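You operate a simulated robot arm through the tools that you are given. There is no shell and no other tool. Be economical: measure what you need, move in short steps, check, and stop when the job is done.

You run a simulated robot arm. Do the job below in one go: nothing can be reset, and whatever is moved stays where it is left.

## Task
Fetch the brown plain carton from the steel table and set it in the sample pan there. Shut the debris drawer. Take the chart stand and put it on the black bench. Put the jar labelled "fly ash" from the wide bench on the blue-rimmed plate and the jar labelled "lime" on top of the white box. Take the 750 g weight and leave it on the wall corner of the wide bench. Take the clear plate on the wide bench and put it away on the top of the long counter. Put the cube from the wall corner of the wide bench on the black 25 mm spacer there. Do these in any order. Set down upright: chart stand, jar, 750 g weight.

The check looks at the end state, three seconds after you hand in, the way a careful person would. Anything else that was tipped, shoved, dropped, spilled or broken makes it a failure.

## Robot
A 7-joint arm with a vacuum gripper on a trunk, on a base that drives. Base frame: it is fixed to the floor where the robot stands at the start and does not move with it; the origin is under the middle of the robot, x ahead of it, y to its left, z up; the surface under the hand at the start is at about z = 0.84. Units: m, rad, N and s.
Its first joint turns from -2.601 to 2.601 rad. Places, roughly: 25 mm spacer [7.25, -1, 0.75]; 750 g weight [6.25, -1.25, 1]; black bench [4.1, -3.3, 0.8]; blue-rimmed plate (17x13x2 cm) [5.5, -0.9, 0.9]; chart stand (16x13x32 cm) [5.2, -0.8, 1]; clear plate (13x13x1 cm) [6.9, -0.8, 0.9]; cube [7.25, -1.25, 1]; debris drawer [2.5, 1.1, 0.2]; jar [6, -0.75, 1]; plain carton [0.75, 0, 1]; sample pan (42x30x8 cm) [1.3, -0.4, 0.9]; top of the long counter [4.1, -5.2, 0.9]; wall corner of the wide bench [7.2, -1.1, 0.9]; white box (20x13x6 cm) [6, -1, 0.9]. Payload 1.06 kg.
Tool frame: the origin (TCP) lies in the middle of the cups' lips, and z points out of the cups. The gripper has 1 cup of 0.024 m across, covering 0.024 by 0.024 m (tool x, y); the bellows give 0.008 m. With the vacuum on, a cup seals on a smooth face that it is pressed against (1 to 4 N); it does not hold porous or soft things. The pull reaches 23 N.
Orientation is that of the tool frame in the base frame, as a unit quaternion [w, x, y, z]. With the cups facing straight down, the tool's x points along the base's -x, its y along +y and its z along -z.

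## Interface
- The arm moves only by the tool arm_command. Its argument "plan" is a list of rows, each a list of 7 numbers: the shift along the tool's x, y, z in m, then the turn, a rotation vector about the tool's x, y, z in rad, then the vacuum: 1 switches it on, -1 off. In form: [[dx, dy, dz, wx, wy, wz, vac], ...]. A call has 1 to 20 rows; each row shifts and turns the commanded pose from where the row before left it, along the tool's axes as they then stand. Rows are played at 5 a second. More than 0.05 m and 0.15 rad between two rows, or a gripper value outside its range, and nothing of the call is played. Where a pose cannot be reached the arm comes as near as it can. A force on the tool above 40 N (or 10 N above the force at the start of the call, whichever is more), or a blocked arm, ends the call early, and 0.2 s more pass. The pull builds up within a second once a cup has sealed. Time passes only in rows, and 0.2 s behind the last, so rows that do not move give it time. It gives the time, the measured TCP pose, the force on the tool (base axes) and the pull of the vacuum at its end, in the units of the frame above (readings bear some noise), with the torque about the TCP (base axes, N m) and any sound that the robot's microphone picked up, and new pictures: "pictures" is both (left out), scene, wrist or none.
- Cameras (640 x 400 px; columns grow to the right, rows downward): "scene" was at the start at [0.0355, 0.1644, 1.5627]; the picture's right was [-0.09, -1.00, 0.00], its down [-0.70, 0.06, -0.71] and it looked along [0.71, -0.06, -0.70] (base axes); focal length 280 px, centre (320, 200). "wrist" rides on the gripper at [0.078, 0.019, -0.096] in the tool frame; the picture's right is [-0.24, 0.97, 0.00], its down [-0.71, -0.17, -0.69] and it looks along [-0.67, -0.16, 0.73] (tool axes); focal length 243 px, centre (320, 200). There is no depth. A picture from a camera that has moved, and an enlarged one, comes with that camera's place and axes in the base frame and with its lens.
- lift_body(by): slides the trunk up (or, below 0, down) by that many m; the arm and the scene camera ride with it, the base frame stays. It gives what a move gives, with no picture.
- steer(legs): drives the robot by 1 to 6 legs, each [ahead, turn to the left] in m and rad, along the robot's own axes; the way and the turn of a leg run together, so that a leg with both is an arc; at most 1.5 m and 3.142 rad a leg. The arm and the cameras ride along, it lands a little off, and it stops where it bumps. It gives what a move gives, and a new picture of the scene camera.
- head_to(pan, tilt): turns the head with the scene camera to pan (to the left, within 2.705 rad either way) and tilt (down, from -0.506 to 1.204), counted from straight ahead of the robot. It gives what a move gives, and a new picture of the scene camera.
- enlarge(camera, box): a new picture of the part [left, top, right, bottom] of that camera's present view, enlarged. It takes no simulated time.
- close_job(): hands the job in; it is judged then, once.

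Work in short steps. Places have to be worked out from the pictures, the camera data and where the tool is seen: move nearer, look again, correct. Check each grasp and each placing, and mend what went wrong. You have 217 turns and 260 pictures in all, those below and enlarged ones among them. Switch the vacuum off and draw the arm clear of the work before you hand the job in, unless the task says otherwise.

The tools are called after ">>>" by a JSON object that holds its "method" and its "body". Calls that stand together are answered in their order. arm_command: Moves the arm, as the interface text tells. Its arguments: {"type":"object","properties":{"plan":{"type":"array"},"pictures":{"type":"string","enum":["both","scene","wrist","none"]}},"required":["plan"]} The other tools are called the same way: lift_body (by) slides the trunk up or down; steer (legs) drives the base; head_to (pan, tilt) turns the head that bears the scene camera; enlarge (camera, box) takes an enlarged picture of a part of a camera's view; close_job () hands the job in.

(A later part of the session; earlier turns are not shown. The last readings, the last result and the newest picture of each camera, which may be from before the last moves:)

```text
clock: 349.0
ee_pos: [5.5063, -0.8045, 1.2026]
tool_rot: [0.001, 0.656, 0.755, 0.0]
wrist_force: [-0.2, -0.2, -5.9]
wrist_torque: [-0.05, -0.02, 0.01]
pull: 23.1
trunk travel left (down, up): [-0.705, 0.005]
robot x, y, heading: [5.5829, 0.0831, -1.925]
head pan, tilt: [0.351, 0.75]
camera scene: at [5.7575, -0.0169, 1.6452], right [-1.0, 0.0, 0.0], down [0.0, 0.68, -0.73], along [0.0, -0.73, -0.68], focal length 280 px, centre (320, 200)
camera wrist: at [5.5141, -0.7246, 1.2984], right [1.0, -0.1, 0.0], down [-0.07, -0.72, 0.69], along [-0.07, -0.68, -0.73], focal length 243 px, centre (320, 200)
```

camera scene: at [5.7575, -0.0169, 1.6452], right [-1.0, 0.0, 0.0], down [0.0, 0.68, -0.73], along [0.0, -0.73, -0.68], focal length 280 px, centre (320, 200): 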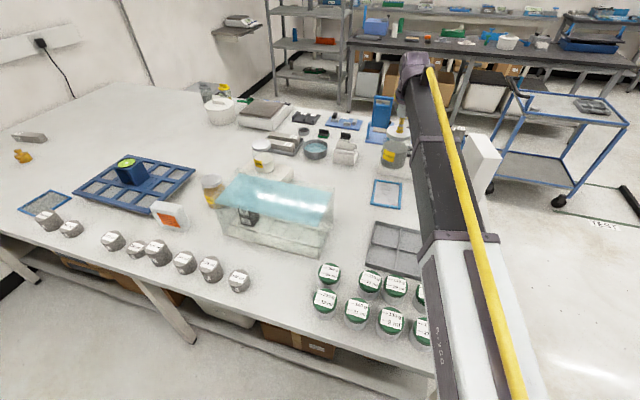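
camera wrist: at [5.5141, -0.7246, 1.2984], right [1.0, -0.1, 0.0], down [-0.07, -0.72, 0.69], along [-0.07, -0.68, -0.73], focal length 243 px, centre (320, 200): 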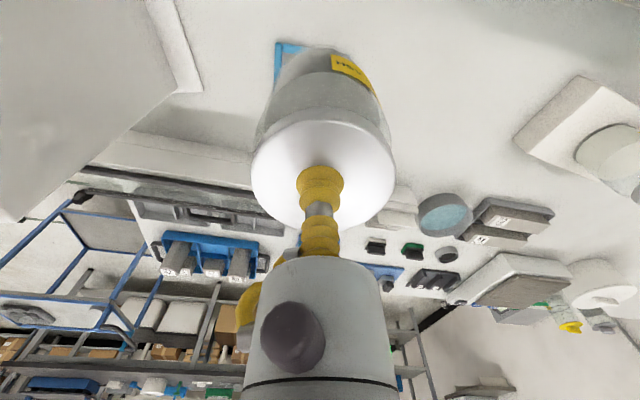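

Clear of everything. Last bit over the plate while lowering.

>>> {"method": "arm_command", "body": {"plan": [[-0.036, -0.0215, 0.02, 0, 0, 0, 1], [-0.036, -0.0215, 0.02, 0, 0, 0, 1], [-0.006, 0, 0.04, 0, 0, 0, 1], [0, 0, 0.04, 0, 0, 0, 1], [0, 0, 0, 0, 0, 0, 1]], "pictures": "both"}}

>>> {"method": "enlarge", "body": {"camera": "scene", "box": [320, 120, 480, 240]}}

```text
clock: 350.2
ee_pos: [5.4736, -0.8883, 1.0851]
tool_rot: [0.001, 0.657, 0.754, 0.0]
wrist_force: [-0.4, -0.1, -6.5]
wrist_torque: [-0.03, 0.01, 0.02]
pull: 23.2
trunk travel left (down, up): [-0.705, 0.005]
robot x, y, heading: [5.5872, 0.083, -1.92]
head pan, tilt: [0.351, 0.75]
camera scene: at [5.7574, -0.0171, 1.6452], right [-1.0, 0.0, 0.0], down [0.0, 0.68, -0.73], along [0.0, -0.73, -0.68], focal length 280 px, centre (320, 200)
camera wrist: at [5.4811, -0.8087, 1.1791], right [1.0, -0.1, 0.0], down [-0.07, -0.72, 0.69], along [-0.07, -0.68, -0.73], focal length 243 px, centre (320, 200)
```

scene: 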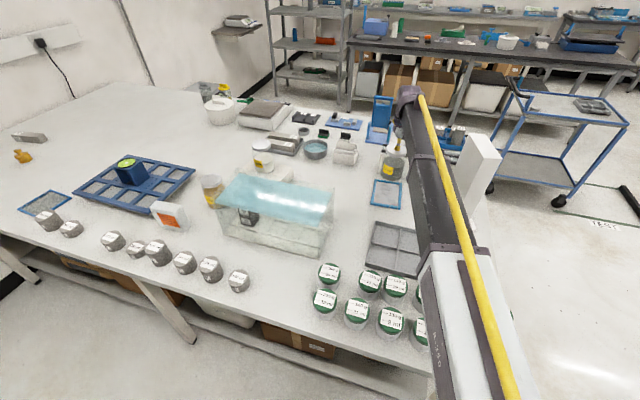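
wrist: 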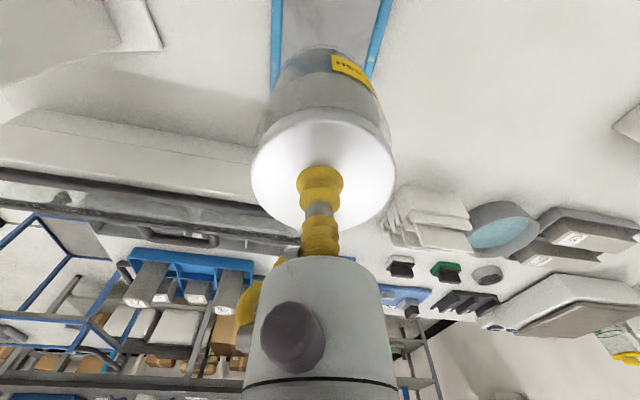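

```text
3.33 times, centred on (400, 180) of scene
camera zoom: at [5.7574, -0.0171, 1.6452], right [-1.0, 0.0, 0.0], down [0.0, 0.68, -0.73], along [0.0, -0.73, -0.68], focal length 932 px, centre (53, 267)
```

zoom: 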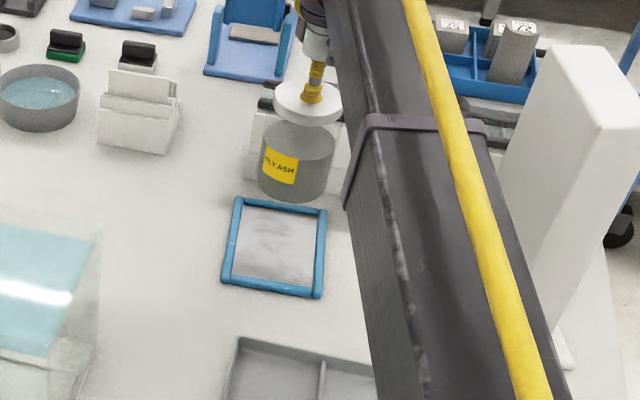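

Precisely over the plate centre. Lower to near contact, then gently.

>>> {"method": "arm_command", "body": {"plan": [[0, 0, 0.035, 0, 0, 0, 1], [0, 0, 0.03, 0, 0, 0, 1], [0, 0, 0.008, 0, 0, 0, 1], [0, 0, 0.004, 0, 0, 0, 1], [0, 0, 0.003, 0, 0, 0, 1], [0, 0, 0.003, 0, 0, 0, 1], [0, 0, 0, 0, 0, 0, 1]], "pictures": "none"}}

```text
clock: 351.8
ee_pos: [5.4737, -0.889, 1.0018]
tool_rot: [0.002, 0.656, 0.754, 0.001]
wrist_force: [-0.3, -0.6, -6.0]
wrist_torque: [-0.02, -0.01, -0.03]
pull: 22.4
trunk travel left (down, up): [-0.705, 0.005]
robot x, y, heading: [5.5826, 0.0849, -1.926]
head pan, tilt: [0.351, 0.75]
```

>>> {"method": "arm_command", "body": {"plan": [[0, 0, 0.003, 0, 0, 0, 1], [0, 0, 0.003, 0, 0, 0, 1], [0, 0, 0.002, 0, 0, 0, 1], [0, 0, 0, 0, 0, 0, 1]], "pictures": "none"}}

```text
clock: 352.8
ee_pos: [5.474, -0.8884, 0.9935]
tool_rot: [0.001, 0.656, 0.755, 0.001]
wrist_force: [-0.3, -0.5, -5.5]
wrist_torque: [0.02, 0.01, 0.0]
pull: 23.3
trunk travel left (down, up): [-0.705, 0.005]
robot x, y, heading: [5.5812, 0.0782, -1.928]
head pan, tilt: [0.351, 0.75]
```

>>> {"method": "arm_command", "body": {"plan": [[0, 0, 0.003, 0, 0, 0, 1], [0, 0, 0.003, 0, 0, 0, 1], [0, 0, 0, 0, 0, 0, 1]], "pictures": "none"}}

```text
clock: 353.6
ee_pos: [5.4741, -0.8885, 0.9896]
tool_rot: [0.001, 0.655, 0.755, -0.001]
wrist_force: [-1.0, -6.0, 16.5]
wrist_torque: [-0.01, 0.07, 0.01]
pull: 22.4
trunk travel left (down, up): [-0.705, 0.005]
robot x, y, heading: [5.5829, 0.0832, -1.92]
head pan, tilt: [0.351, 0.75]
```

Contact on the plate. Ease, release, rise.

>>> {"method": "arm_command", "body": {"plan": [[0, 0, -0.002, 0, 0, 0, -1], [0, 0, 0, 0, 0, 0, -1], [0, 0, 0, 0, 0, 0, -1], [0, 0, 0, 0, 0, 0, -1], [0, 0, -0.004, 0, 0, 0, -1], [0, 0, -0.01, 0, 0, 0, -1], [0, 0, -0.03, 0, 0, 0, -1], [0, 0, -0.045, 0, 0, 0, -1], [0, 0, -0.045, 0, 0, 0, -1], [0, 0, -0.045, 0, 0, 0, -1], [0, 0, 0, 0, 0, 0, -1]], "pictures": "both"}}

```text
clock: 356.0
ee_pos: [5.4741, -0.8878, 1.1702]
tool_rot: [0.001, 0.656, 0.754, 0.0]
wrist_force: [0.8, 0.2, -1.1]
wrist_torque: [-0.04, 0.01, 0.02]
pull: 0.1
trunk travel left (down, up): [-0.705, 0.005]
robot x, y, heading: [5.5837, 0.0783, -1.921]
head pan, tilt: [0.351, 0.75]
camera scene: at [5.7576, -0.0162, 1.6452], right [-1.0, 0.0, 0.0], down [0.0, 0.68, -0.73], along [0.0, -0.73, -0.68], focal length 280 px, centre (320, 200)
camera wrist: at [5.4824, -0.8072, 1.2645], right [1.0, -0.1, 0.0], down [-0.07, -0.72, 0.69], along [-0.07, -0.68, -0.73], focal length 243 px, centre (320, 200)
```

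scene: 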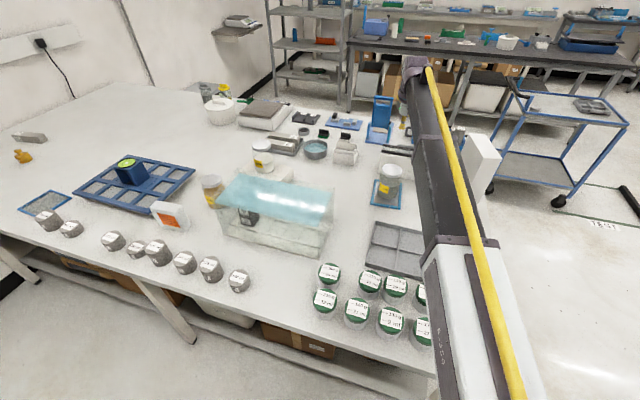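
wrist: 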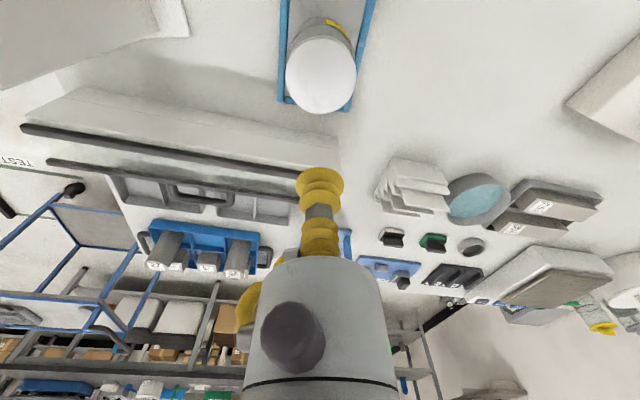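

Fly ash stands upright on the blue-rimmed plate. Next the chart stand: top face at ~(5.245,-0.764,1.175). I rise and move above it.

>>> {"method": "arm_command", "body": {"plan": [[0, 0, -0.045, 0, 0, 0, -1], [0, 0, -0.045, 0, 0, 0, -1], [0.0258, -0.035, 0, 0, 0, 0, -1], [0.0258, -0.035, 0, 0, 0, 0, -1], [0.0258, -0.035, 0, 0, 0, 0, -1], [0.0258, -0.035, 0, 0, 0, 0, -1], [0.0258, -0.035, 0, 0, 0, 0, -1], [0.0258, -0.035, 0, 0, 0, 0, -1], [0, 0, 0, 0, 0, 0, -1]], "pictures": "both"}}

```text
clock: 358.0
ee_pos: [5.2429, -0.7637, 1.2585]
tool_rot: [0.001, 0.656, 0.755, 0.001]
wrist_force: [0.2, 0.4, -0.5]
wrist_torque: [-0.01, 0.0, -0.01]
pull: 0.1
trunk travel left (down, up): [-0.705, 0.005]
robot x, y, heading: [5.5795, 0.085, -1.927]
head pan, tilt: [0.351, 0.75]
camera scene: at [5.7574, -0.0162, 1.6452], right [-1.0, 0.0, 0.0], down [0.0, 0.68, -0.73], along [0.0, -0.73, -0.68], focal length 280 px, centre (320, 200)
camera wrist: at [5.2514, -0.6838, 1.353], right [1.0, -0.1, 0.0], down [-0.07, -0.72, 0.69], along [-0.07, -0.68, -0.73], focal length 243 px, centre (320, 200)
```

scene: 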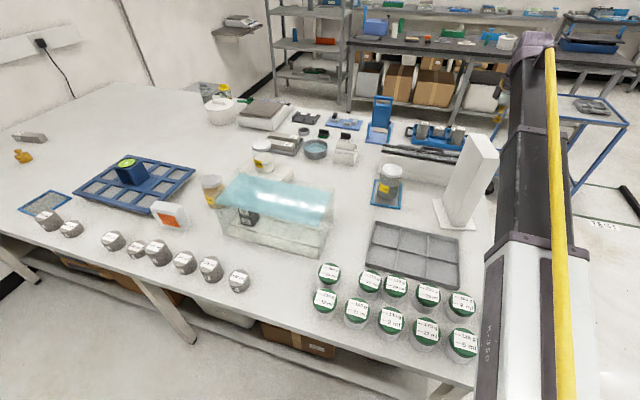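
wrist: 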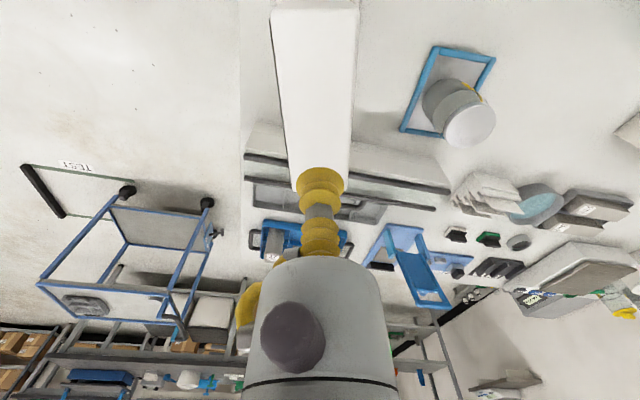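

The top face (4.8 × 13.5 cm) is centred under the cup. I descend with vacuum on.

>>> {"method": "arm_command", "body": {"plan": [[0, 0, 0.04, 0, 0, 0, 1], [0, 0, 0.025, 0, 0, 0, 1], [0, 0, 0.007, 0, 0, 0, 1], [0, 0, 0.004, 0, 0, 0, 1], [0, 0, 0.003, 0, 0, 0, 1], [0, 0, 0.003, 0, 0, 0, 1], [0, 0, 0.002, 0, 0, 0, 1], [0, 0, 0, 0, 0, 0, 1]], "pictures": "none"}}

```text
clock: 359.8
ee_pos: [5.2446, -0.7646, 1.1745]
tool_rot: [0.001, 0.656, 0.755, 0.0]
wrist_force: [0.9, 1.3, 1.1]
wrist_torque: [0.08, -0.01, 0.0]
pull: 23.2
trunk travel left (down, up): [-0.705, 0.005]
robot x, y, heading: [5.5839, 0.083, -1.925]
head pan, tilt: [0.351, 0.75]
```

Sealed at 1.1745. I lift slowly and check weight and reach.

>>> {"method": "arm_command", "body": {"plan": [[0, 0, -0.004, 0, 0, 0, 1], [0, 0, -0.008, 0, 0, 0, 1], [0, 0, -0.02, 0, 0, 0, 1], [0, 0, -0.035, 0, 0, 0, 1], [0, 0, -0.035, 0, 0, 0, 1], [0, 0, -0.03, 0, 0, 0, 1], [0, 0, 0, 0, 0, 0, 1]], "pictures": "scene"}}

```text
clock: 361.4
ee_pos: [5.2455, -0.7651, 1.3066]
tool_rot: [0.001, 0.656, 0.755, 0.001]
wrist_force: [-0.5, -0.1, -4.3]
wrist_torque: [0.03, -0.01, -0.03]
pull: 22.7
trunk travel left (down, up): [-0.705, 0.005]
robot x, y, heading: [5.5808, 0.0799, -1.921]
head pan, tilt: [0.351, 0.75]
camera scene: at [5.7573, -0.0167, 1.6452], right [-1.0, 0.0, 0.0], down [0.0, 0.68, -0.73], along [0.0, -0.73, -0.68], focal length 280 px, centre (320, 200)
```

scene: 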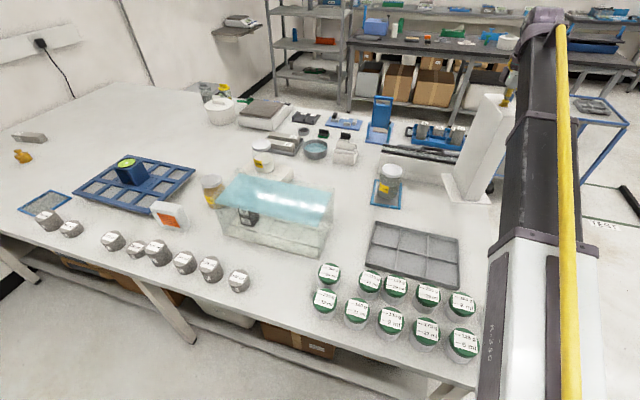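

Only ~0.44 kg. I pull it in and up, then drive: back off, out of the aisle and toward the black bench, stopping short to look.

>>> {"method": "arm_command", "body": {"plan": [[0.0391, 0.0223, -0.015, 0, 0, 0, 1], [0.0391, 0.0223, -0.015, 0, 0, 0, 1], [0.0391, 0.0223, -0.015, 0, 0, 0, 1], [0.0391, 0.0223, -0.015, 0, 0, 0, 1], [0.0391, 0.0223, -0.015, 0, 0, 0, 1], [0.0391, 0.0223, -0.015, 0, 0, 0, 1], [0, 0, 0, 0, 0, 0, 1]], "pictures": "none"}}

>>> {"method": "steer", "body": {"legs": [[-0.12, 0], [0, 1.575], [-0.62, 0], [0, -1.575], [1.3, 0]]}}

```text
clock: 362.2
ee_pos: [5.2908, -0.6511, 1.3455]
tool_rot: [0.004, 0.655, 0.755, -0.006]
wrist_force: [-2.0, -6.6, -18.7]
wrist_torque: [-0.5, -0.08, 0.13]
pull: 22.9
trunk travel left (down, up): [-0.705, 0.005]
robot x, y, heading: [5.5804, 0.0807, -1.929]
head pan, tilt: [0.351, 0.75]
stopped in row 3: the force on the tool passed its limit at 71 N (the readings are from after the stop); the commanded pose is now the measured one
```

```text
clock: 380.3
ee_pos: [4.3028, -1.5434, 1.3464]
tool_rot: [0.004, 0.653, 0.758, -0.007]
wrist_force: [-4.2, -12.4, -29.6]
wrist_torque: [-1.08, -0.1, 0.21]
pull: 0.1
trunk travel left (down, up): [-0.705, 0.005]
robot x, y, heading: [4.5922, -0.8075, -1.921]
head pan, tilt: [0.351, 0.75]
camera scene: at [4.7652, -0.9067, 1.6452], right [-1.0, 0.0, 0.0], down [0.0, 0.68, -0.73], along [0.0, -0.73, -0.68], focal length 280 px, centre (320, 200)
```

scene: 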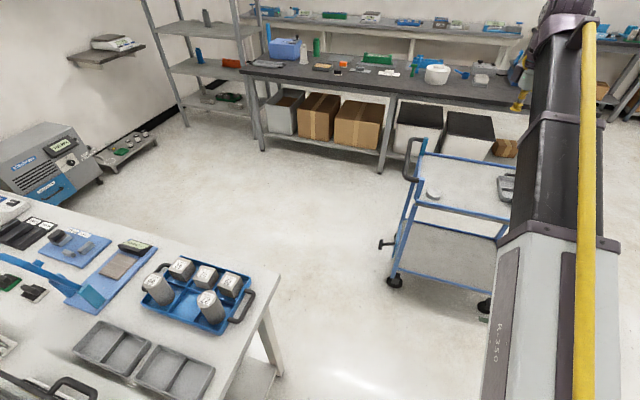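

The chart hit something and the vacuum reading is now 0. I must find it: wrist picture and a look around.

>>> {"method": "arm_command", "body": {"plan": [[0, 0, 0, 0, 0, 0, 1]], "pictures": "wrist"}}

>>> {"method": "head_to", "body": {"pan": -0.3, "tilt": 1.0}}

```text
clock: 380.7
ee_pos: [4.3026, -1.5441, 1.3471]
tool_rot: [0.004, 0.653, 0.758, -0.007]
wrist_force: [-2.1, -7.1, -14.8]
wrist_torque: [-0.35, -0.05, 0.09]
pull: 0.1
trunk travel left (down, up): [-0.705, 0.005]
robot x, y, heading: [4.5912, -0.8076, -1.916]
head pan, tilt: [0.351, 0.75]
camera wrist: at [4.3102, -1.4623, 1.4406], right [1.0, -0.09, 0.0], down [-0.06, -0.71, 0.7], along [-0.06, -0.69, -0.72], focal length 243 px, centre (320, 200)
```

wrist: 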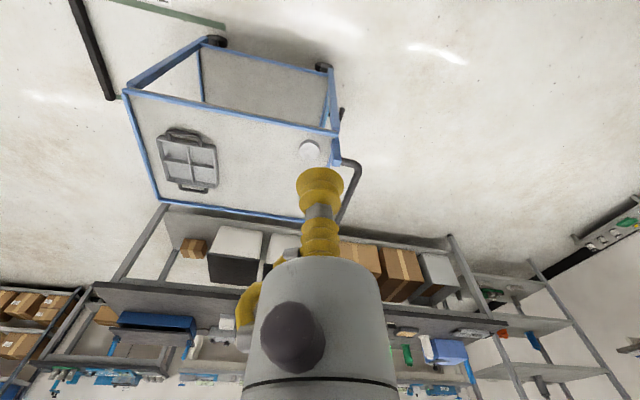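

```text
clock: 381.8
ee_pos: [4.3016, -1.5437, 1.3464]
tool_rot: [0.003, 0.653, 0.757, -0.006]
wrist_force: [-4.5, -9.2, -23.4]
wrist_torque: [-0.82, -0.13, 0.17]
pull: 0.1
trunk travel left (down, up): [-0.705, 0.005]
robot x, y, heading: [4.5909, -0.8107, -1.918]
head pan, tilt: [-0.3, 1.0]
camera scene: at [4.7229, -0.8793, 1.6261], right [-0.8, 0.6, 0.0], down [0.51, 0.67, -0.54], along [-0.33, -0.43, -0.84], focal length 280 px, centre (320, 200)
```

scene: 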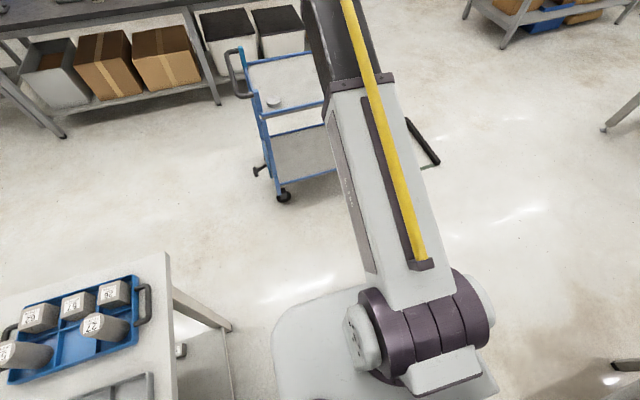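

The chart is no longer on the gripper. I look back toward the wide bench and the aisle to find it.

>>> {"method": "head_to", "body": {"pan": 1.9, "tilt": 0.6}}

>>> {"method": "head_to", "body": {"pan": 2.7, "tilt": 0.75}}

```text
clock: 383.8
ee_pos: [4.3027, -1.544, 1.3475]
tool_rot: [0.004, 0.653, 0.758, -0.007]
wrist_force: [-3.7, -10.9, -25.3]
wrist_torque: [-0.91, -0.07, 0.16]
pull: 0.0
trunk travel left (down, up): [-0.705, 0.005]
robot x, y, heading: [4.5866, -0.8071, -1.919]
head pan, tilt: [1.901, 0.6]
camera scene: at [4.8533, -0.8252, 1.6581], right [-0.02, -1.0, 0.0], down [-0.56, 0.01, -0.82], along [0.82, -0.01, -0.57], focal length 280 px, centre (320, 200)
```

scene: 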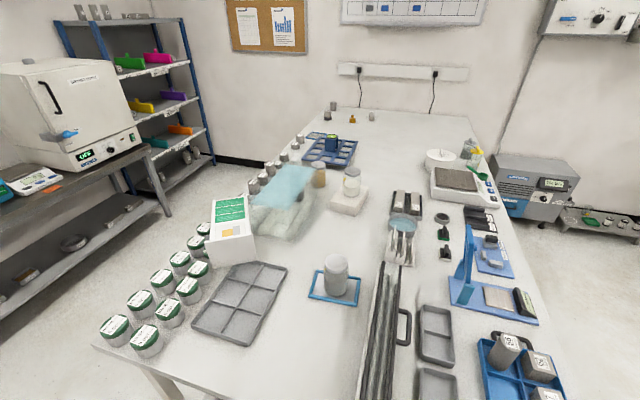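

```text
clock: 384.9
ee_pos: [4.3033, -1.5449, 1.3473]
tool_rot: [0.004, 0.653, 0.757, -0.006]
wrist_force: [-4.2, -10.1, -26.8]
wrist_torque: [-0.93, -0.08, 0.2]
pull: 0.0
trunk travel left (down, up): [-0.705, 0.005]
robot x, y, heading: [4.5901, -0.8098, -1.917]
head pan, tilt: [2.7, 0.75]
camera scene: at [4.8237, -0.7653, 1.6452], right [0.7, -0.71, 0.0], down [-0.48, -0.48, -0.73], along [0.52, 0.52, -0.68], focal length 280 px, centre (320, 200)
```

scene: 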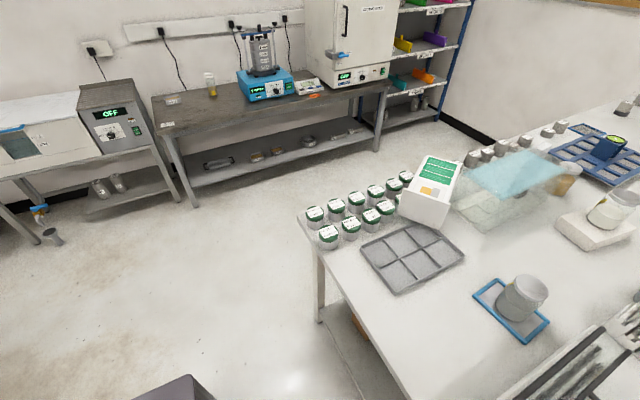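

The chart stand dropped onto the wide bench between the tins and the tank. I enlarge to see its pose.

>>> {"method": "enlarge", "body": {"camera": "scene", "box": [290, 130, 490, 290]}}

>>> {"method": "arm_command", "body": {"plan": [[0, 0, 0.03, 0, 0, 0, -1], [-0.03, 0, 0.03, 0, 0, 0, -1], [-0.03, 0, 0.03, 0, 0, 0, -1], [0, 0, 0, 0, 0, 0, -1]], "pictures": "none"}}

```text
2.50 times, centred on (390, 210) of scene
camera zoom: at [4.8237, -0.7653, 1.6452], right [0.7, -0.71, 0.0], down [-0.48, -0.48, -0.73], along [0.52, 0.52, -0.68], focal length 699 px, centre (145, 175)
```

zoom: 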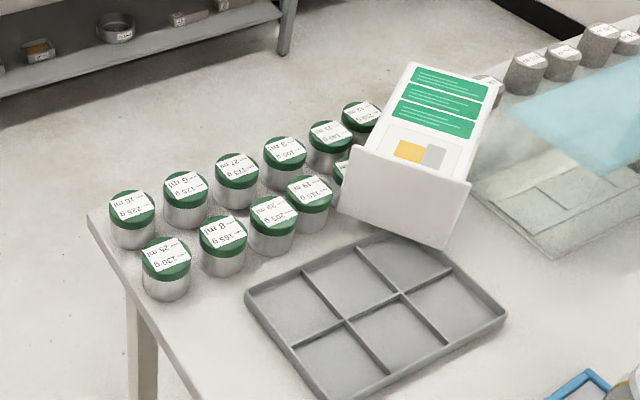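

```text
clock: 385.9
ee_pos: [4.3106, -1.6059, 1.2561]
tool_rot: [0.005, 0.653, 0.757, -0.006]
wrist_force: [0.3, 1.0, -0.4]
wrist_torque: [0.02, -0.01, 0.01]
pull: 0.0
trunk travel left (down, up): [-0.705, 0.005]
robot x, y, heading: [4.5895, -0.8103, -1.92]
head pan, tilt: [2.7, 0.75]
```

The stop was a self-collision from folding too high (now relieved, keep z ≤ 1.3). The chart lies face-up across the tins. I back to the near end and face the bench to pick it up by its face.

>>> {"method": "steer", "body": {"legs": [[-0.5, 0], [0, 1.571]]}}

>>> {"method": "head_to", "body": {"pan": 0.1, "tilt": 0.75}}

```text
clock: 392.7
ee_pos: [5.5559, -0.6195, 1.2587]
tool_rot: [0.007, -0.072, 0.997, -0.001]
wrist_force: [1.3, 0.1, -0.6]
wrist_torque: [-0.01, -0.01, -0.02]
pull: 0.1
trunk travel left (down, up): [-0.705, 0.005]
robot x, y, heading: [4.7599, -0.3383, -0.358]
head pan, tilt: [2.7, 0.75]
camera scene: at [4.7198, -0.0992, 1.6452], right [0.71, 0.7, 0.0], down [0.48, -0.49, -0.73], along [-0.51, 0.52, -0.68], focal length 280 px, centre (320, 200)
```

scene: 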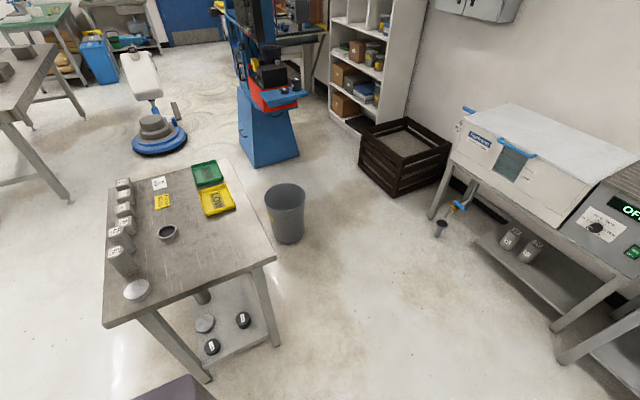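

```text
clock: 395.1
ee_pos: [5.5555, -0.6186, 1.2567]
tool_rot: [0.006, -0.071, 0.997, -0.001]
wrist_force: [-0.5, 0.3, -0.6]
wrist_torque: [-0.05, -0.04, 0.01]
pull: 0.1
trunk travel left (down, up): [-0.705, 0.005]
robot x, y, heading: [4.7592, -0.3378, -0.357]
head pan, tilt: [0.099, 0.75]
camera scene: at [4.858, -0.1793, 1.6452], right [-0.25, -0.97, 0.0], down [-0.66, 0.17, -0.73], along [0.71, -0.18, -0.68], focal length 280 px, centre (320, 200)
```

scene: 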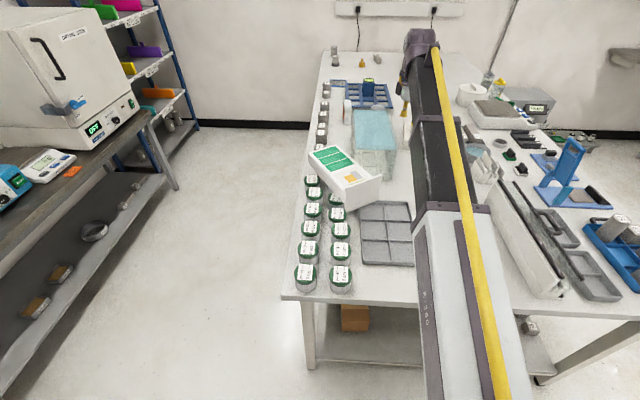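

>>> {"method": "enlarge", "body": {"camera": "scene", "box": [280, 120, 420, 240]}}

```text
3.33 times, centred on (350, 180) of scene
camera zoom: at [4.858, -0.1793, 1.6452], right [-0.25, -0.97, 0.0], down [-0.66, 0.17, -0.73], along [0.71, -0.18, -0.68], focal length 932 px, centre (220, 267)
```

zoom: 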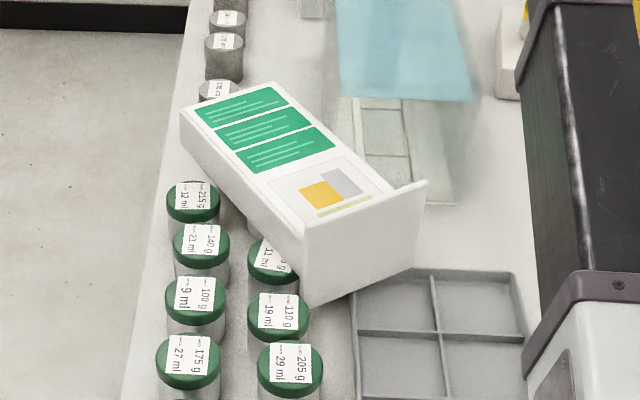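

The chart lies level, face up at z≈0.99: corners give centre (5.722,-0.485), top pointing along az 0.26. I move the cup above (5.70,-0.49) with the tool aligned to it.

>>> {"method": "arm_command", "body": {"plan": [[0, 0, 0, 0, 0, -0.12, -1], [-0.0345, 0.0175, 0.028, 0, 0, 0, -1], [-0.0345, 0.0175, 0.028, 0, 0, 0, -1], [-0.0345, 0.0175, 0.028, 0, 0, 0, -1], [-0.0345, 0.0175, 0.028, 0, 0, 0, -1], [-0.0345, 0.0175, 0.028, 0, 0, 0, -1], [0, 0, 0, 0, 0, 0, -1]], "pictures": "wrist"}}

```text
clock: 396.6
ee_pos: [5.7025, -0.4899, 1.1193]
tool_rot: [0.007, -0.13, 0.991, -0.002]
wrist_force: [-0.3, 0.7, 0.0]
wrist_torque: [0.01, 0.04, -0.01]
pull: 0.0
trunk travel left (down, up): [-0.705, 0.005]
robot x, y, heading: [4.7641, -0.3314, -0.355]
head pan, tilt: [0.099, 0.75]
camera wrist: at [5.6207, -0.4923, 1.213], right [-0.03, 1.0, 0.0], down [0.72, 0.02, 0.7], along [0.7, 0.02, -0.72], focal length 243 px, centre (320, 200)
```

wrist: 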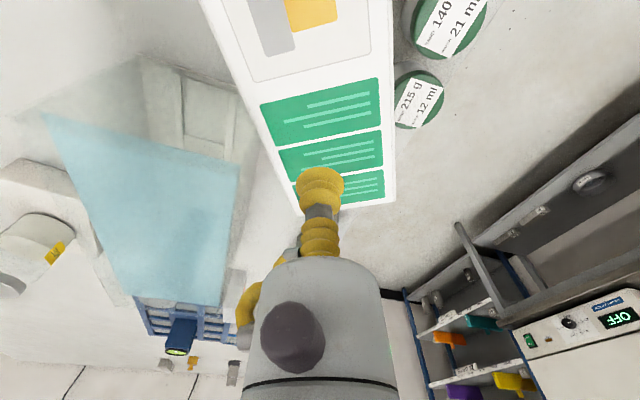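

Well aligned on the face. Descend with vacuum.

>>> {"method": "arm_command", "body": {"plan": [[0, 0, 0.045, 0, 0, 0, 1], [0, 0, 0.045, 0, 0, 0, 1], [0, 0, 0.015, 0, 0, 0, 1], [0, 0, 0.005, 0, 0, 0, 1], [0, 0, 0.004, 0, 0, 0, 1], [0, 0, 0.004, 0, 0, 0, 1], [0, 0, 0.003, 0, 0, 0, 1], [0, 0, 0, 0, 0, 0, 1]], "pictures": "none"}}

```text
clock: 398.4
ee_pos: [5.7043, -0.4908, 0.9983]
tool_rot: [0.008, -0.131, 0.991, -0.003]
wrist_force: [0.0, 0.3, 0.0]
wrist_torque: [0.0, 0.0, -0.02]
pull: 0.0
trunk travel left (down, up): [-0.705, 0.005]
robot x, y, heading: [4.7591, -0.3375, -0.352]
head pan, tilt: [0.099, 0.75]
```

>>> {"method": "arm_command", "body": {"plan": [[0, 0, 0.004, 0, 0, 0, 1], [0, 0, 0.004, 0, 0, 0, 1], [0, 0, 0.004, 0, 0, 0, 1], [0, 0, 0.003, 0, 0, 0, 1], [0, 0, 0, 0, 0, 0, 1]], "pictures": "none"}}

```text
clock: 399.6
ee_pos: [5.7041, -0.4896, 0.9814]
tool_rot: [0.007, -0.131, 0.991, -0.002]
wrist_force: [-0.5, 0.8, 0.0]
wrist_torque: [0.01, -0.01, 0.01]
pull: 0.1
trunk travel left (down, up): [-0.705, 0.005]
robot x, y, heading: [4.7609, -0.3378, -0.352]
head pan, tilt: [0.099, 0.75]
```

>>> {"method": "arm_command", "body": {"plan": [[0, 0, 0.003, 0, 0, 0, 1], [0, 0, 0.003, 0, 0, 0, 1], [0, 0, 0.003, 0, 0, 0, 1], [0, 0, 0.003, 0, 0, 0, 1], [0, 0, 0, 0, 0, 0, 1]], "pictures": "wrist"}}

```text
clock: 400.9
ee_pos: [5.7028, -0.4914, 0.9721]
tool_rot: [0.008, -0.13, 0.991, -0.003]
wrist_force: [7.6, -2.5, 18.5]
wrist_torque: [0.08, 0.23, 0.01]
pull: 23.1
trunk travel left (down, up): [-0.705, 0.005]
robot x, y, heading: [4.7615, -0.334, -0.357]
head pan, tilt: [0.099, 0.75]
camera wrist: at [5.6213, -0.4924, 1.0662], right [-0.03, 1.0, 0.0], down [0.72, 0.02, 0.7], along [0.7, 0.02, -0.72], focal length 243 px, centre (320, 200)
```

wrist: 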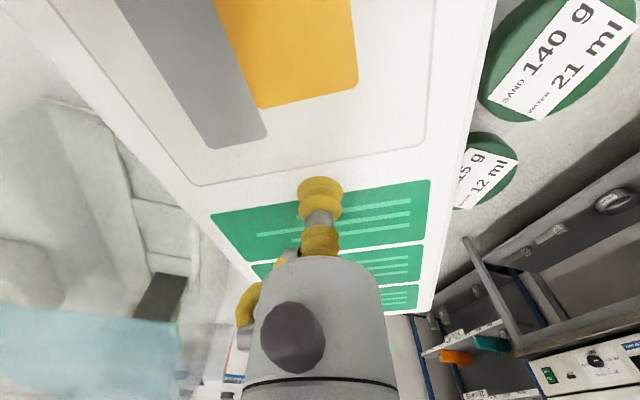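

Sealed on the face at z 0.972. Lift slowly and watch the torque.

>>> {"method": "arm_command", "body": {"plan": [[0, 0, -0.003, 0, 0, 0, 1], [0, 0, -0.005, 0, 0, 0, 1], [0, 0, -0.007, 0, 0, 0, 1], [0, 0, -0.01, 0, 0, 0, 1], [0, 0, -0.01, 0, 0, 0, 1], [0, 0, -0.01, 0, 0, 0, 1], [0, 0, 0, 0, 0, 0, 1]], "pictures": "none"}}

```text
clock: 402.4
ee_pos: [5.704, -0.49, 1.0155]
tool_rot: [0.007, -0.132, 0.991, -0.002]
wrist_force: [-0.2, 0.5, -4.9]
wrist_torque: [0.01, 0.06, 0.01]
pull: 23.2
trunk travel left (down, up): [-0.705, 0.005]
robot x, y, heading: [4.7645, -0.3327, -0.357]
head pan, tilt: [0.099, 0.75]
```

Balanced (torque 0.06). I lift to 1.2, pull in 0.2 m, checking before driving this time.

>>> {"method": "arm_command", "body": {"plan": [[0, 0, -0.03, 0, 0, 0, 1], [0, 0, -0.04, 0, 0, 0, 1], [0, 0, -0.04, 0, 0, 0, 1], [0, 0, -0.04, 0, 0, 0, 1], [0, 0, -0.03, 0, 0, 0, 1], [0.03, 0.014, 0, 0, 0, 0, 1], [0.04, 0.018, 0, 0, 0, 0, 1], [0.04, 0.018, 0, 0, 0, 0, 1], [0.04, 0.018, 0, 0, 0, 0, 1], [0.03, 0.014, 0, 0, 0, 0, 1], [0, 0, 0, 0, 0, 0, 1]], "pictures": "scene"}}

```text
clock: 404.9
ee_pos: [5.5052, -0.4579, 1.1935]
tool_rot: [0.007, -0.131, 0.991, -0.001]
wrist_force: [-0.2, 0.2, -4.0]
wrist_torque: [0.02, 0.02, 0.0]
pull: 22.7
trunk travel left (down, up): [-0.705, 0.005]
robot x, y, heading: [4.7623, -0.3339, -0.353]
head pan, tilt: [0.099, 0.75]
camera scene: at [4.8584, -0.1794, 1.6452], right [-0.25, -0.97, 0.0], down [-0.66, 0.17, -0.73], along [0.71, -0.18, -0.68], focal length 280 px, centre (320, 200)
```

scene: 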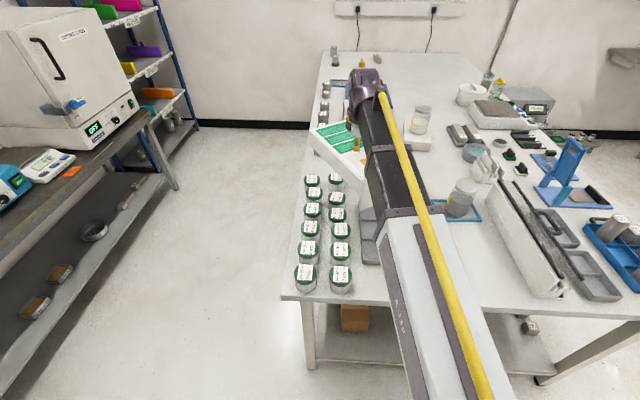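

Held fine and all 12 tins stand upright. I turn right and drive to the black bench.

>>> {"method": "steer", "body": {"legs": [[0, -1.571], [1.4, 0], [0.75, 0]]}}

>>> {"method": "head_to", "body": {"pan": 0.0, "tilt": 0.6}}

```text
clock: 414.7
ee_pos: [4.1744, -2.2613, 1.1919]
tool_rot: [0.003, 0.608, 0.794, -0.005]
wrist_force: [0.2, -0.3, -3.7]
wrist_torque: [0.05, -0.01, 0.04]
pull: 22.4
trunk travel left (down, up): [-0.705, 0.005]
robot x, y, heading: [4.2939, -1.5149, -1.916]
head pan, tilt: [0.099, 0.75]
stopped in leg 2: the robot was blocked; the commanded pose is now the measured one
camera scene: at [4.4496, -1.6125, 1.6451], right [-0.97, 0.24, 0.0], down [0.17, 0.66, -0.73], along [-0.18, -0.71, -0.68], focal length 280 px, centre (320, 200)
```

scene: 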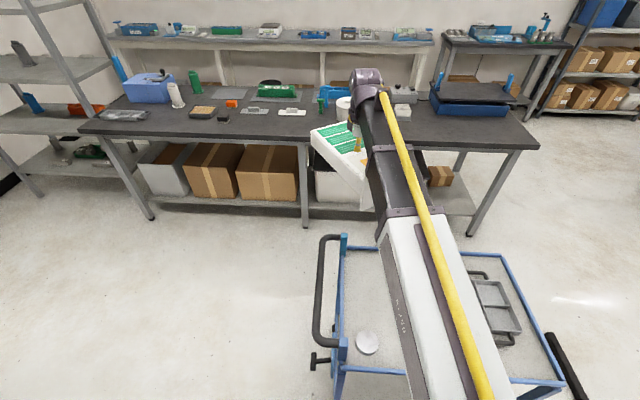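

```text
clock: 415.4
ee_pos: [4.1742, -2.2612, 1.1927]
tool_rot: [0.004, 0.609, 0.793, -0.006]
wrist_force: [0.9, 0.3, -3.6]
wrist_torque: [0.04, -0.03, 0.0]
pull: 22.7
trunk travel left (down, up): [-0.705, 0.005]
robot x, y, heading: [4.2948, -1.517, -1.914]
head pan, tilt: [0.0, 0.6]
camera scene: at [4.4398, -1.6144, 1.658], right [-0.94, 0.34, 0.0], down [0.19, 0.53, -0.82], along [-0.28, -0.78, -0.57], focal length 280 px, centre (320, 200)
```

scene: 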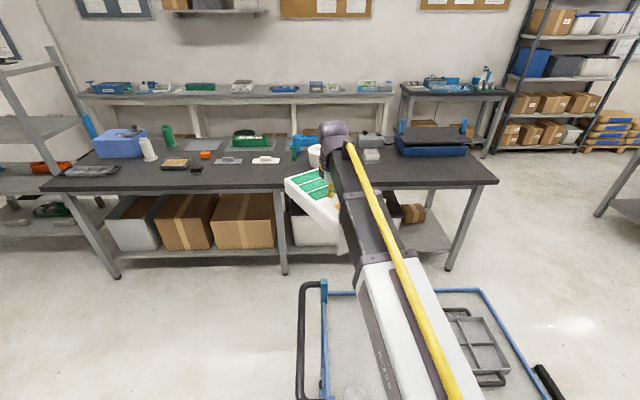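

I bumped the cart and stopped. Its far side and a black floor bar block the direct way, so I back off and go around west of the bar to the bench's west end.

>>> {"method": "steer", "body": {"legs": [[-0.3, 0], [0, -1.57], [1.45, 0], [0, 1.57]]}}

>>> {"method": "head_to", "body": {"pan": 0.6, "tilt": 0.6}}

```text
clock: 431.9
ee_pos: [2.9016, -1.5002, 1.1919]
tool_rot: [0.002, 0.607, 0.794, -0.006]
wrist_force: [-0.4, 0.4, -3.8]
wrist_torque: [0.01, -0.02, -0.03]
pull: 23.1
trunk travel left (down, up): [-0.705, 0.005]
robot x, y, heading: [3.0206, -0.7567, -1.912]
head pan, tilt: [0.0, 0.6]
camera scene: at [3.1643, -0.8517, 1.658], right [-0.94, 0.34, 0.0], down [0.19, 0.53, -0.82], along [-0.28, -0.78, -0.57], focal length 280 px, centre (320, 200)
```

scene: 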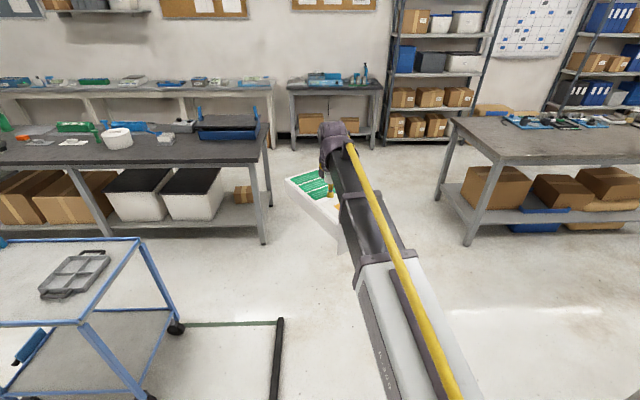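

```text
clock: 432.9
ee_pos: [2.9009, -1.4997, 1.1932]
tool_rot: [0.004, 0.607, 0.794, -0.006]
wrist_force: [0.7, 0.1, -3.2]
wrist_torque: [0.04, -0.01, -0.02]
pull: 22.6
trunk travel left (down, up): [-0.705, 0.005]
robot x, y, heading: [3.0172, -0.7524, -1.914]
head pan, tilt: [0.6, 0.6]
camera scene: at [3.2163, -0.8539, 1.658], right [-0.97, -0.25, 0.0], down [-0.14, 0.55, -0.82], along [0.21, -0.8, -0.57], focal length 280 px, centre (320, 200)
```

scene: 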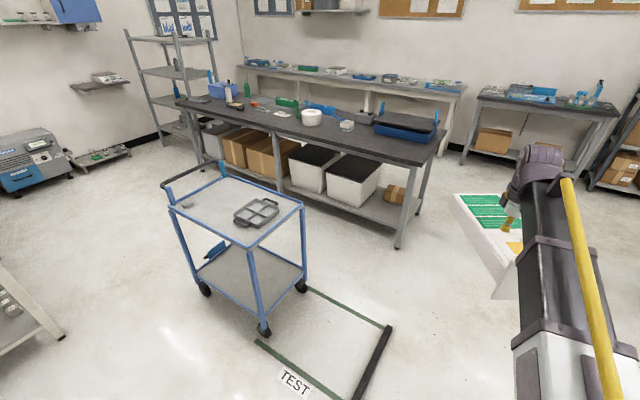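

The cart stands at its tape marks, so it was not shifted. I drive down west of the black bar and turn to face the bench's west end.

>>> {"method": "steer", "body": {"legs": [[0, -0.05], [1.5, 0], [0, 1.15], [0.12, 0]]}}

>>> {"method": "head_to", "body": {"pan": 0.25, "tilt": 0.75}}

```text
clock: 444.4
ee_pos: [3.159, -2.66, 1.1934]
tool_rot: [0.006, 0.095, 0.995, -0.004]
wrist_force: [0.5, -0.1, -4.8]
wrist_torque: [0.01, 0.04, 0.01]
pull: 22.9
trunk travel left (down, up): [-0.705, 0.005]
robot x, y, heading: [2.5409, -2.2265, -0.796]
head pan, tilt: [0.6, 0.6]
camera scene: at [2.719, -2.0921, 1.658], right [-0.2, -0.98, 0.0], down [-0.55, 0.11, -0.82], along [0.81, -0.16, -0.57], focal length 280 px, centre (320, 200)
```

scene: 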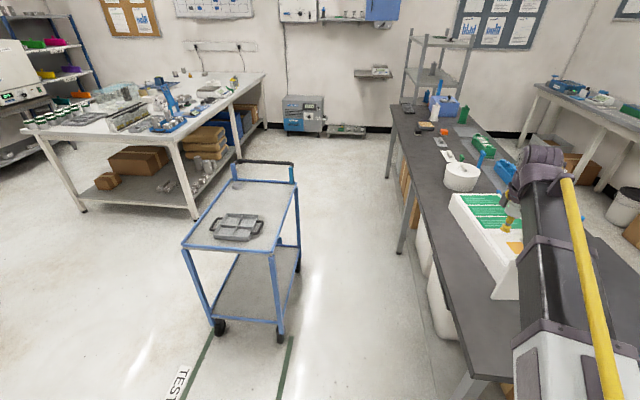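

```text
clock: 445.3
ee_pos: [3.159, -2.6591, 1.1919]
tool_rot: [0.005, 0.094, 0.996, -0.003]
wrist_force: [-0.4, 0.4, -4.2]
wrist_torque: [0.02, 0.05, 0.02]
pull: 23.5
trunk travel left (down, up): [-0.705, 0.005]
robot x, y, heading: [2.5418, -2.226, -0.796]
head pan, tilt: [0.25, 0.75]
camera scene: at [2.7025, -2.1174, 1.6452], right [-0.52, -0.85, 0.0], down [-0.58, 0.35, -0.73], along [0.62, -0.38, -0.68], focal length 280 px, centre (320, 200)
```

scene: 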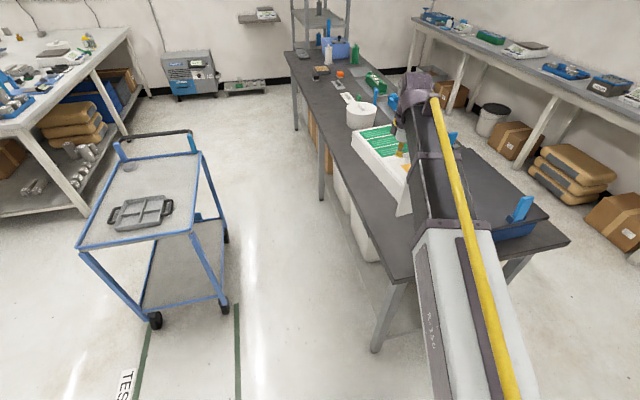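

The bench's west-front corner area is free; spot ≈(3.105,-2.85). I bring the chart over it and yaw the tool so it points radially.

>>> {"method": "arm_command", "body": {"plan": [[0.0124, -0.0433, 0, 0, 0, 0, 1], [0.0124, -0.0433, 0, 0, 0, 0, 1], [0.0124, -0.0433, 0, 0, 0, 0, 1], [0.0124, -0.0433, 0, 0, 0, 0, 1], [0, 0, 0, 0, 0, 0.13, 1], [0, 0, 0, 0, 0, 0.13, 1], [0, 0, 0, 0, 0, 0.13, 1], [0, 0, 0, 0, 0, 0.13, 1], [0, 0, 0, 0, 0, 0.13, 1], [0, 0, 0, 0, 0, 0, 1]], "pictures": "scene"}}

```text
clock: 447.5
ee_pos: [3.0767, -2.8207, 1.1926]
tool_rot: [0.006, 0.409, 0.913, -0.002]
wrist_force: [-1.1, -0.3, -4.6]
wrist_torque: [0.04, -0.02, 0.0]
pull: 23.4
trunk travel left (down, up): [-0.705, 0.005]
robot x, y, heading: [2.5413, -2.2297, -0.797]
head pan, tilt: [0.25, 0.75]
camera scene: at [2.7024, -2.1176, 1.6452], right [-0.52, -0.85, 0.0], down [-0.58, 0.36, -0.73], along [0.62, -0.38, -0.68], focal length 280 px, centre (320, 200)
```

scene: 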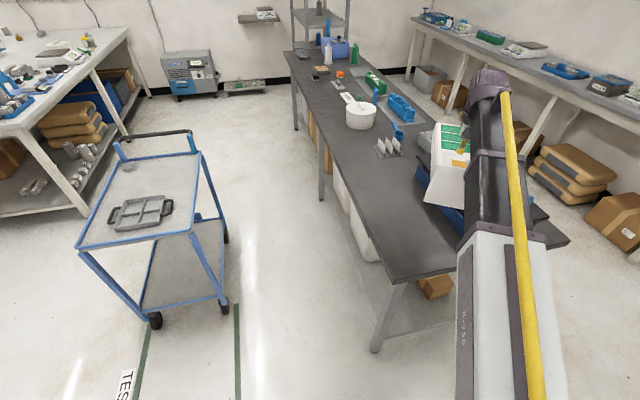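

Radial now. I tilt the chart toward upright, first half.

>>> {"method": "arm_command", "body": {"plan": [[0, 0, 0, 0, -0.13, 0, 1], [0, 0, 0, 0, -0.13, 0, 1], [0, 0, 0, 0, -0.13, 0, 1], [0, 0, 0, 0, -0.13, 0, 1], [0, 0, 0, 0, -0.13, 0, 1], [0, 0, 0, 0, -0.13, 0, 1], [0, 0, 0, 0, 0, 0, 1]], "pictures": "none"}}

```text
clock: 449.1
ee_pos: [3.0769, -2.8208, 1.192]
tool_rot: [0.355, 0.376, 0.841, -0.157]
wrist_force: [-0.1, 0.5, -4.2]
wrist_torque: [0.12, 0.02, -0.02]
pull: 22.9
trunk travel left (down, up): [-0.705, 0.005]
robot x, y, heading: [2.5435, -2.2267, -0.799]
head pan, tilt: [0.25, 0.75]
```

Torque 0.12 N·m, good. Second half.

>>> {"method": "arm_command", "body": {"plan": [[0, 0, 0, 0, -0.13, 0, 1], [0, 0, 0, 0, -0.13, 0, 1], [0, 0, 0, 0, -0.13, 0, 1], [0, 0, 0, 0, -0.13, 0, 1], [0, 0, 0, 0, -0.13, 0, 1], [0, 0, 0, 0, -0.14, 0, 1], [0, 0, 0, 0, 0, 0, 1]], "pictures": "both"}}

```text
clock: 450.7
ee_pos: [3.0778, -2.8207, 1.193]
tool_rot: [0.651, 0.287, 0.64, -0.289]
wrist_force: [0.8, -0.3, -4.9]
wrist_torque: [0.18, 0.1, 0.01]
pull: 23.2
trunk travel left (down, up): [-0.705, 0.005]
robot x, y, heading: [2.5394, -2.2243, -0.798]
head pan, tilt: [0.25, 0.75]
camera scene: at [2.7024, -2.1176, 1.6452], right [-0.52, -0.85, 0.0], down [-0.58, 0.36, -0.73], along [0.62, -0.38, -0.68], focal length 280 px, centre (320, 200)
camera wrist: at [3.0283, -2.7371, 1.1131], right [0.72, 0.65, 0.24], down [-0.59, 0.4, 0.7], along [0.36, -0.64, 0.68], focal length 243 px, centre (320, 200)
```

scene: 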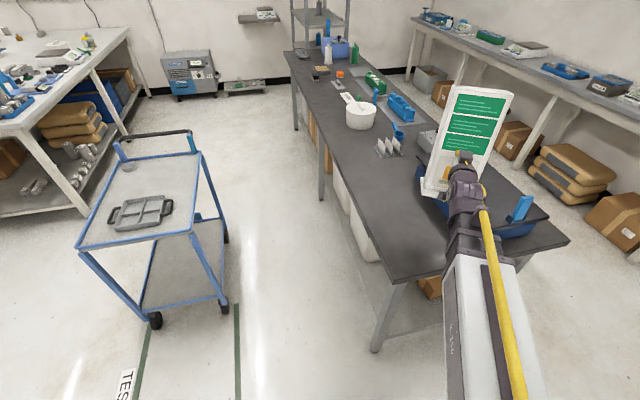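
wrist: 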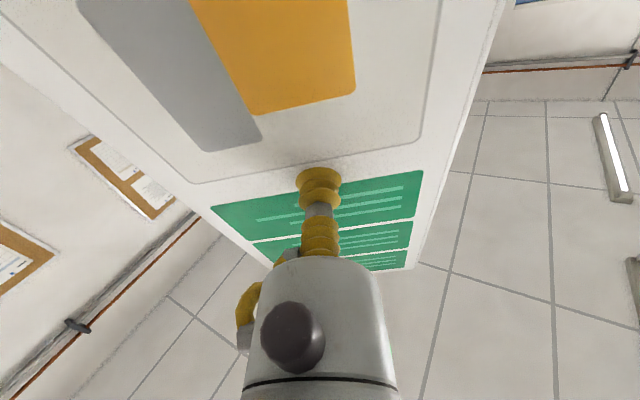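

Upright in the air. I pull back 3 cm, then lower with the trunk to just above the bench.

>>> {"method": "arm_command", "body": {"plan": [[0, 0, -0.015, 0, 0, 0, 1], [0, 0, -0.015, 0, 0, 0, 1], [0, 0, 0, 0, 0, 0, 1]], "pictures": "none"}}

>>> {"method": "lift_body", "body": {"by": -0.2}}

>>> {"method": "arm_command", "body": {"plan": [[0, 0, 0, 0, 0, 0, 1]], "pictures": "scene"}}

```text
clock: 451.5
ee_pos: [3.0553, -2.7982, 1.1917]
tool_rot: [0.65, 0.288, 0.64, -0.29]
wrist_force: [-0.4, -0.2, -4.0]
wrist_torque: [0.16, 0.09, -0.03]
pull: 22.9
trunk travel left (down, up): [-0.705, 0.005]
robot x, y, heading: [2.5411, -2.2286, -0.796]
head pan, tilt: [0.25, 0.75]
```

```text
clock: 453.6
ee_pos: [3.0573, -2.7973, 0.9922]
tool_rot: [0.65, 0.287, 0.641, -0.289]
wrist_force: [-0.1, 0.5, 0.3]
wrist_torque: [-0.06, 0.09, -0.04]
pull: 22.9
trunk travel left (down, up): [-0.505, 0.205]
robot x, y, heading: [2.5435, -2.2276, -0.801]
head pan, tilt: [0.25, 0.75]
```

```text
clock: 454.1
ee_pos: [3.057, -2.7987, 0.9928]
tool_rot: [0.651, 0.287, 0.64, -0.289]
wrist_force: [-0.2, 0.6, -0.1]
wrist_torque: [-0.03, 0.04, -0.03]
pull: 23.3
trunk travel left (down, up): [-0.505, 0.205]
robot x, y, heading: [2.5452, -2.226, -0.795]
head pan, tilt: [0.25, 0.75]
camera scene: at [2.702, -2.1171, 1.4452], right [-0.52, -0.85, 0.0], down [-0.58, 0.36, -0.73], along [0.62, -0.38, -0.68], focal length 280 px, centre (320, 200)
```

scene: 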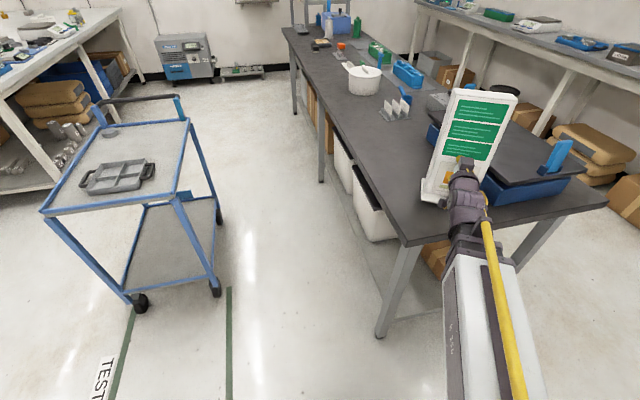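

The force shows the chart now rests on the bench. I release and retreat backward.

>>> {"method": "arm_command", "body": {"plan": [[0, 0, 0, 0, 0, 0, -1], [0, 0, 0, 0, 0, 0, -1], [0, 0, 0, 0, 0, 0, -1], [0, 0, 0, 0, 0, 0, -1], [0, 0, -0.005, 0, 0, 0, -1], [0, 0, -0.015, 0, 0, 0, -1], [0, 0, -0.03, 0, 0, 0, -1], [0, 0, -0.03, 0, 0, 0, -1], [0, 0, 0, 0, 0, 0, -1]], "pictures": "both"}}

```text
clock: 456.1
ee_pos: [3.0307, -2.769, 0.9928]
tool_rot: [0.651, 0.288, 0.64, -0.289]
wrist_force: [-0.2, 0.0, 0.1]
wrist_torque: [-0.01, 0.02, -0.01]
pull: 0.1
out of reach, approached as far as the arm can: row 7, 8
trunk travel left (down, up): [-0.505, 0.205]
robot x, y, heading: [2.5411, -2.225, -0.797]
head pan, tilt: [0.25, 0.75]
camera scene: at [2.7021, -2.1172, 1.4452], right [-0.52, -0.85, 0.0], down [-0.58, 0.36, -0.73], along [0.62, -0.38, -0.68], focal length 280 px, centre (320, 200)
camera wrist: at [2.9822, -2.686, 0.9123], right [0.72, 0.65, 0.24], down [-0.59, 0.4, 0.7], along [0.36, -0.64, 0.67], focal length 243 px, centre (320, 200)
```

scene: 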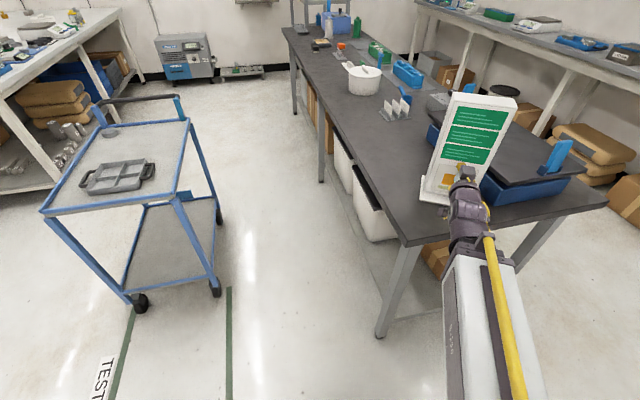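
wrist: 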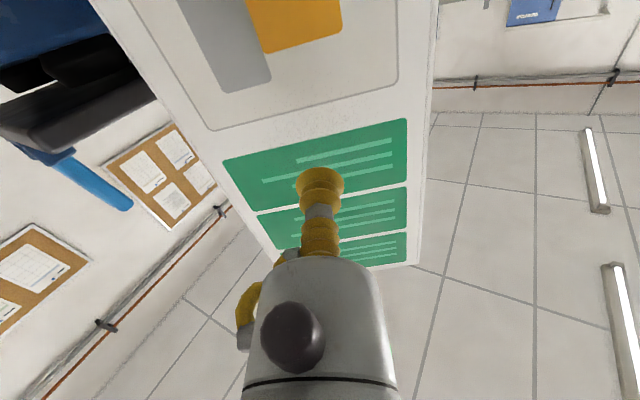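

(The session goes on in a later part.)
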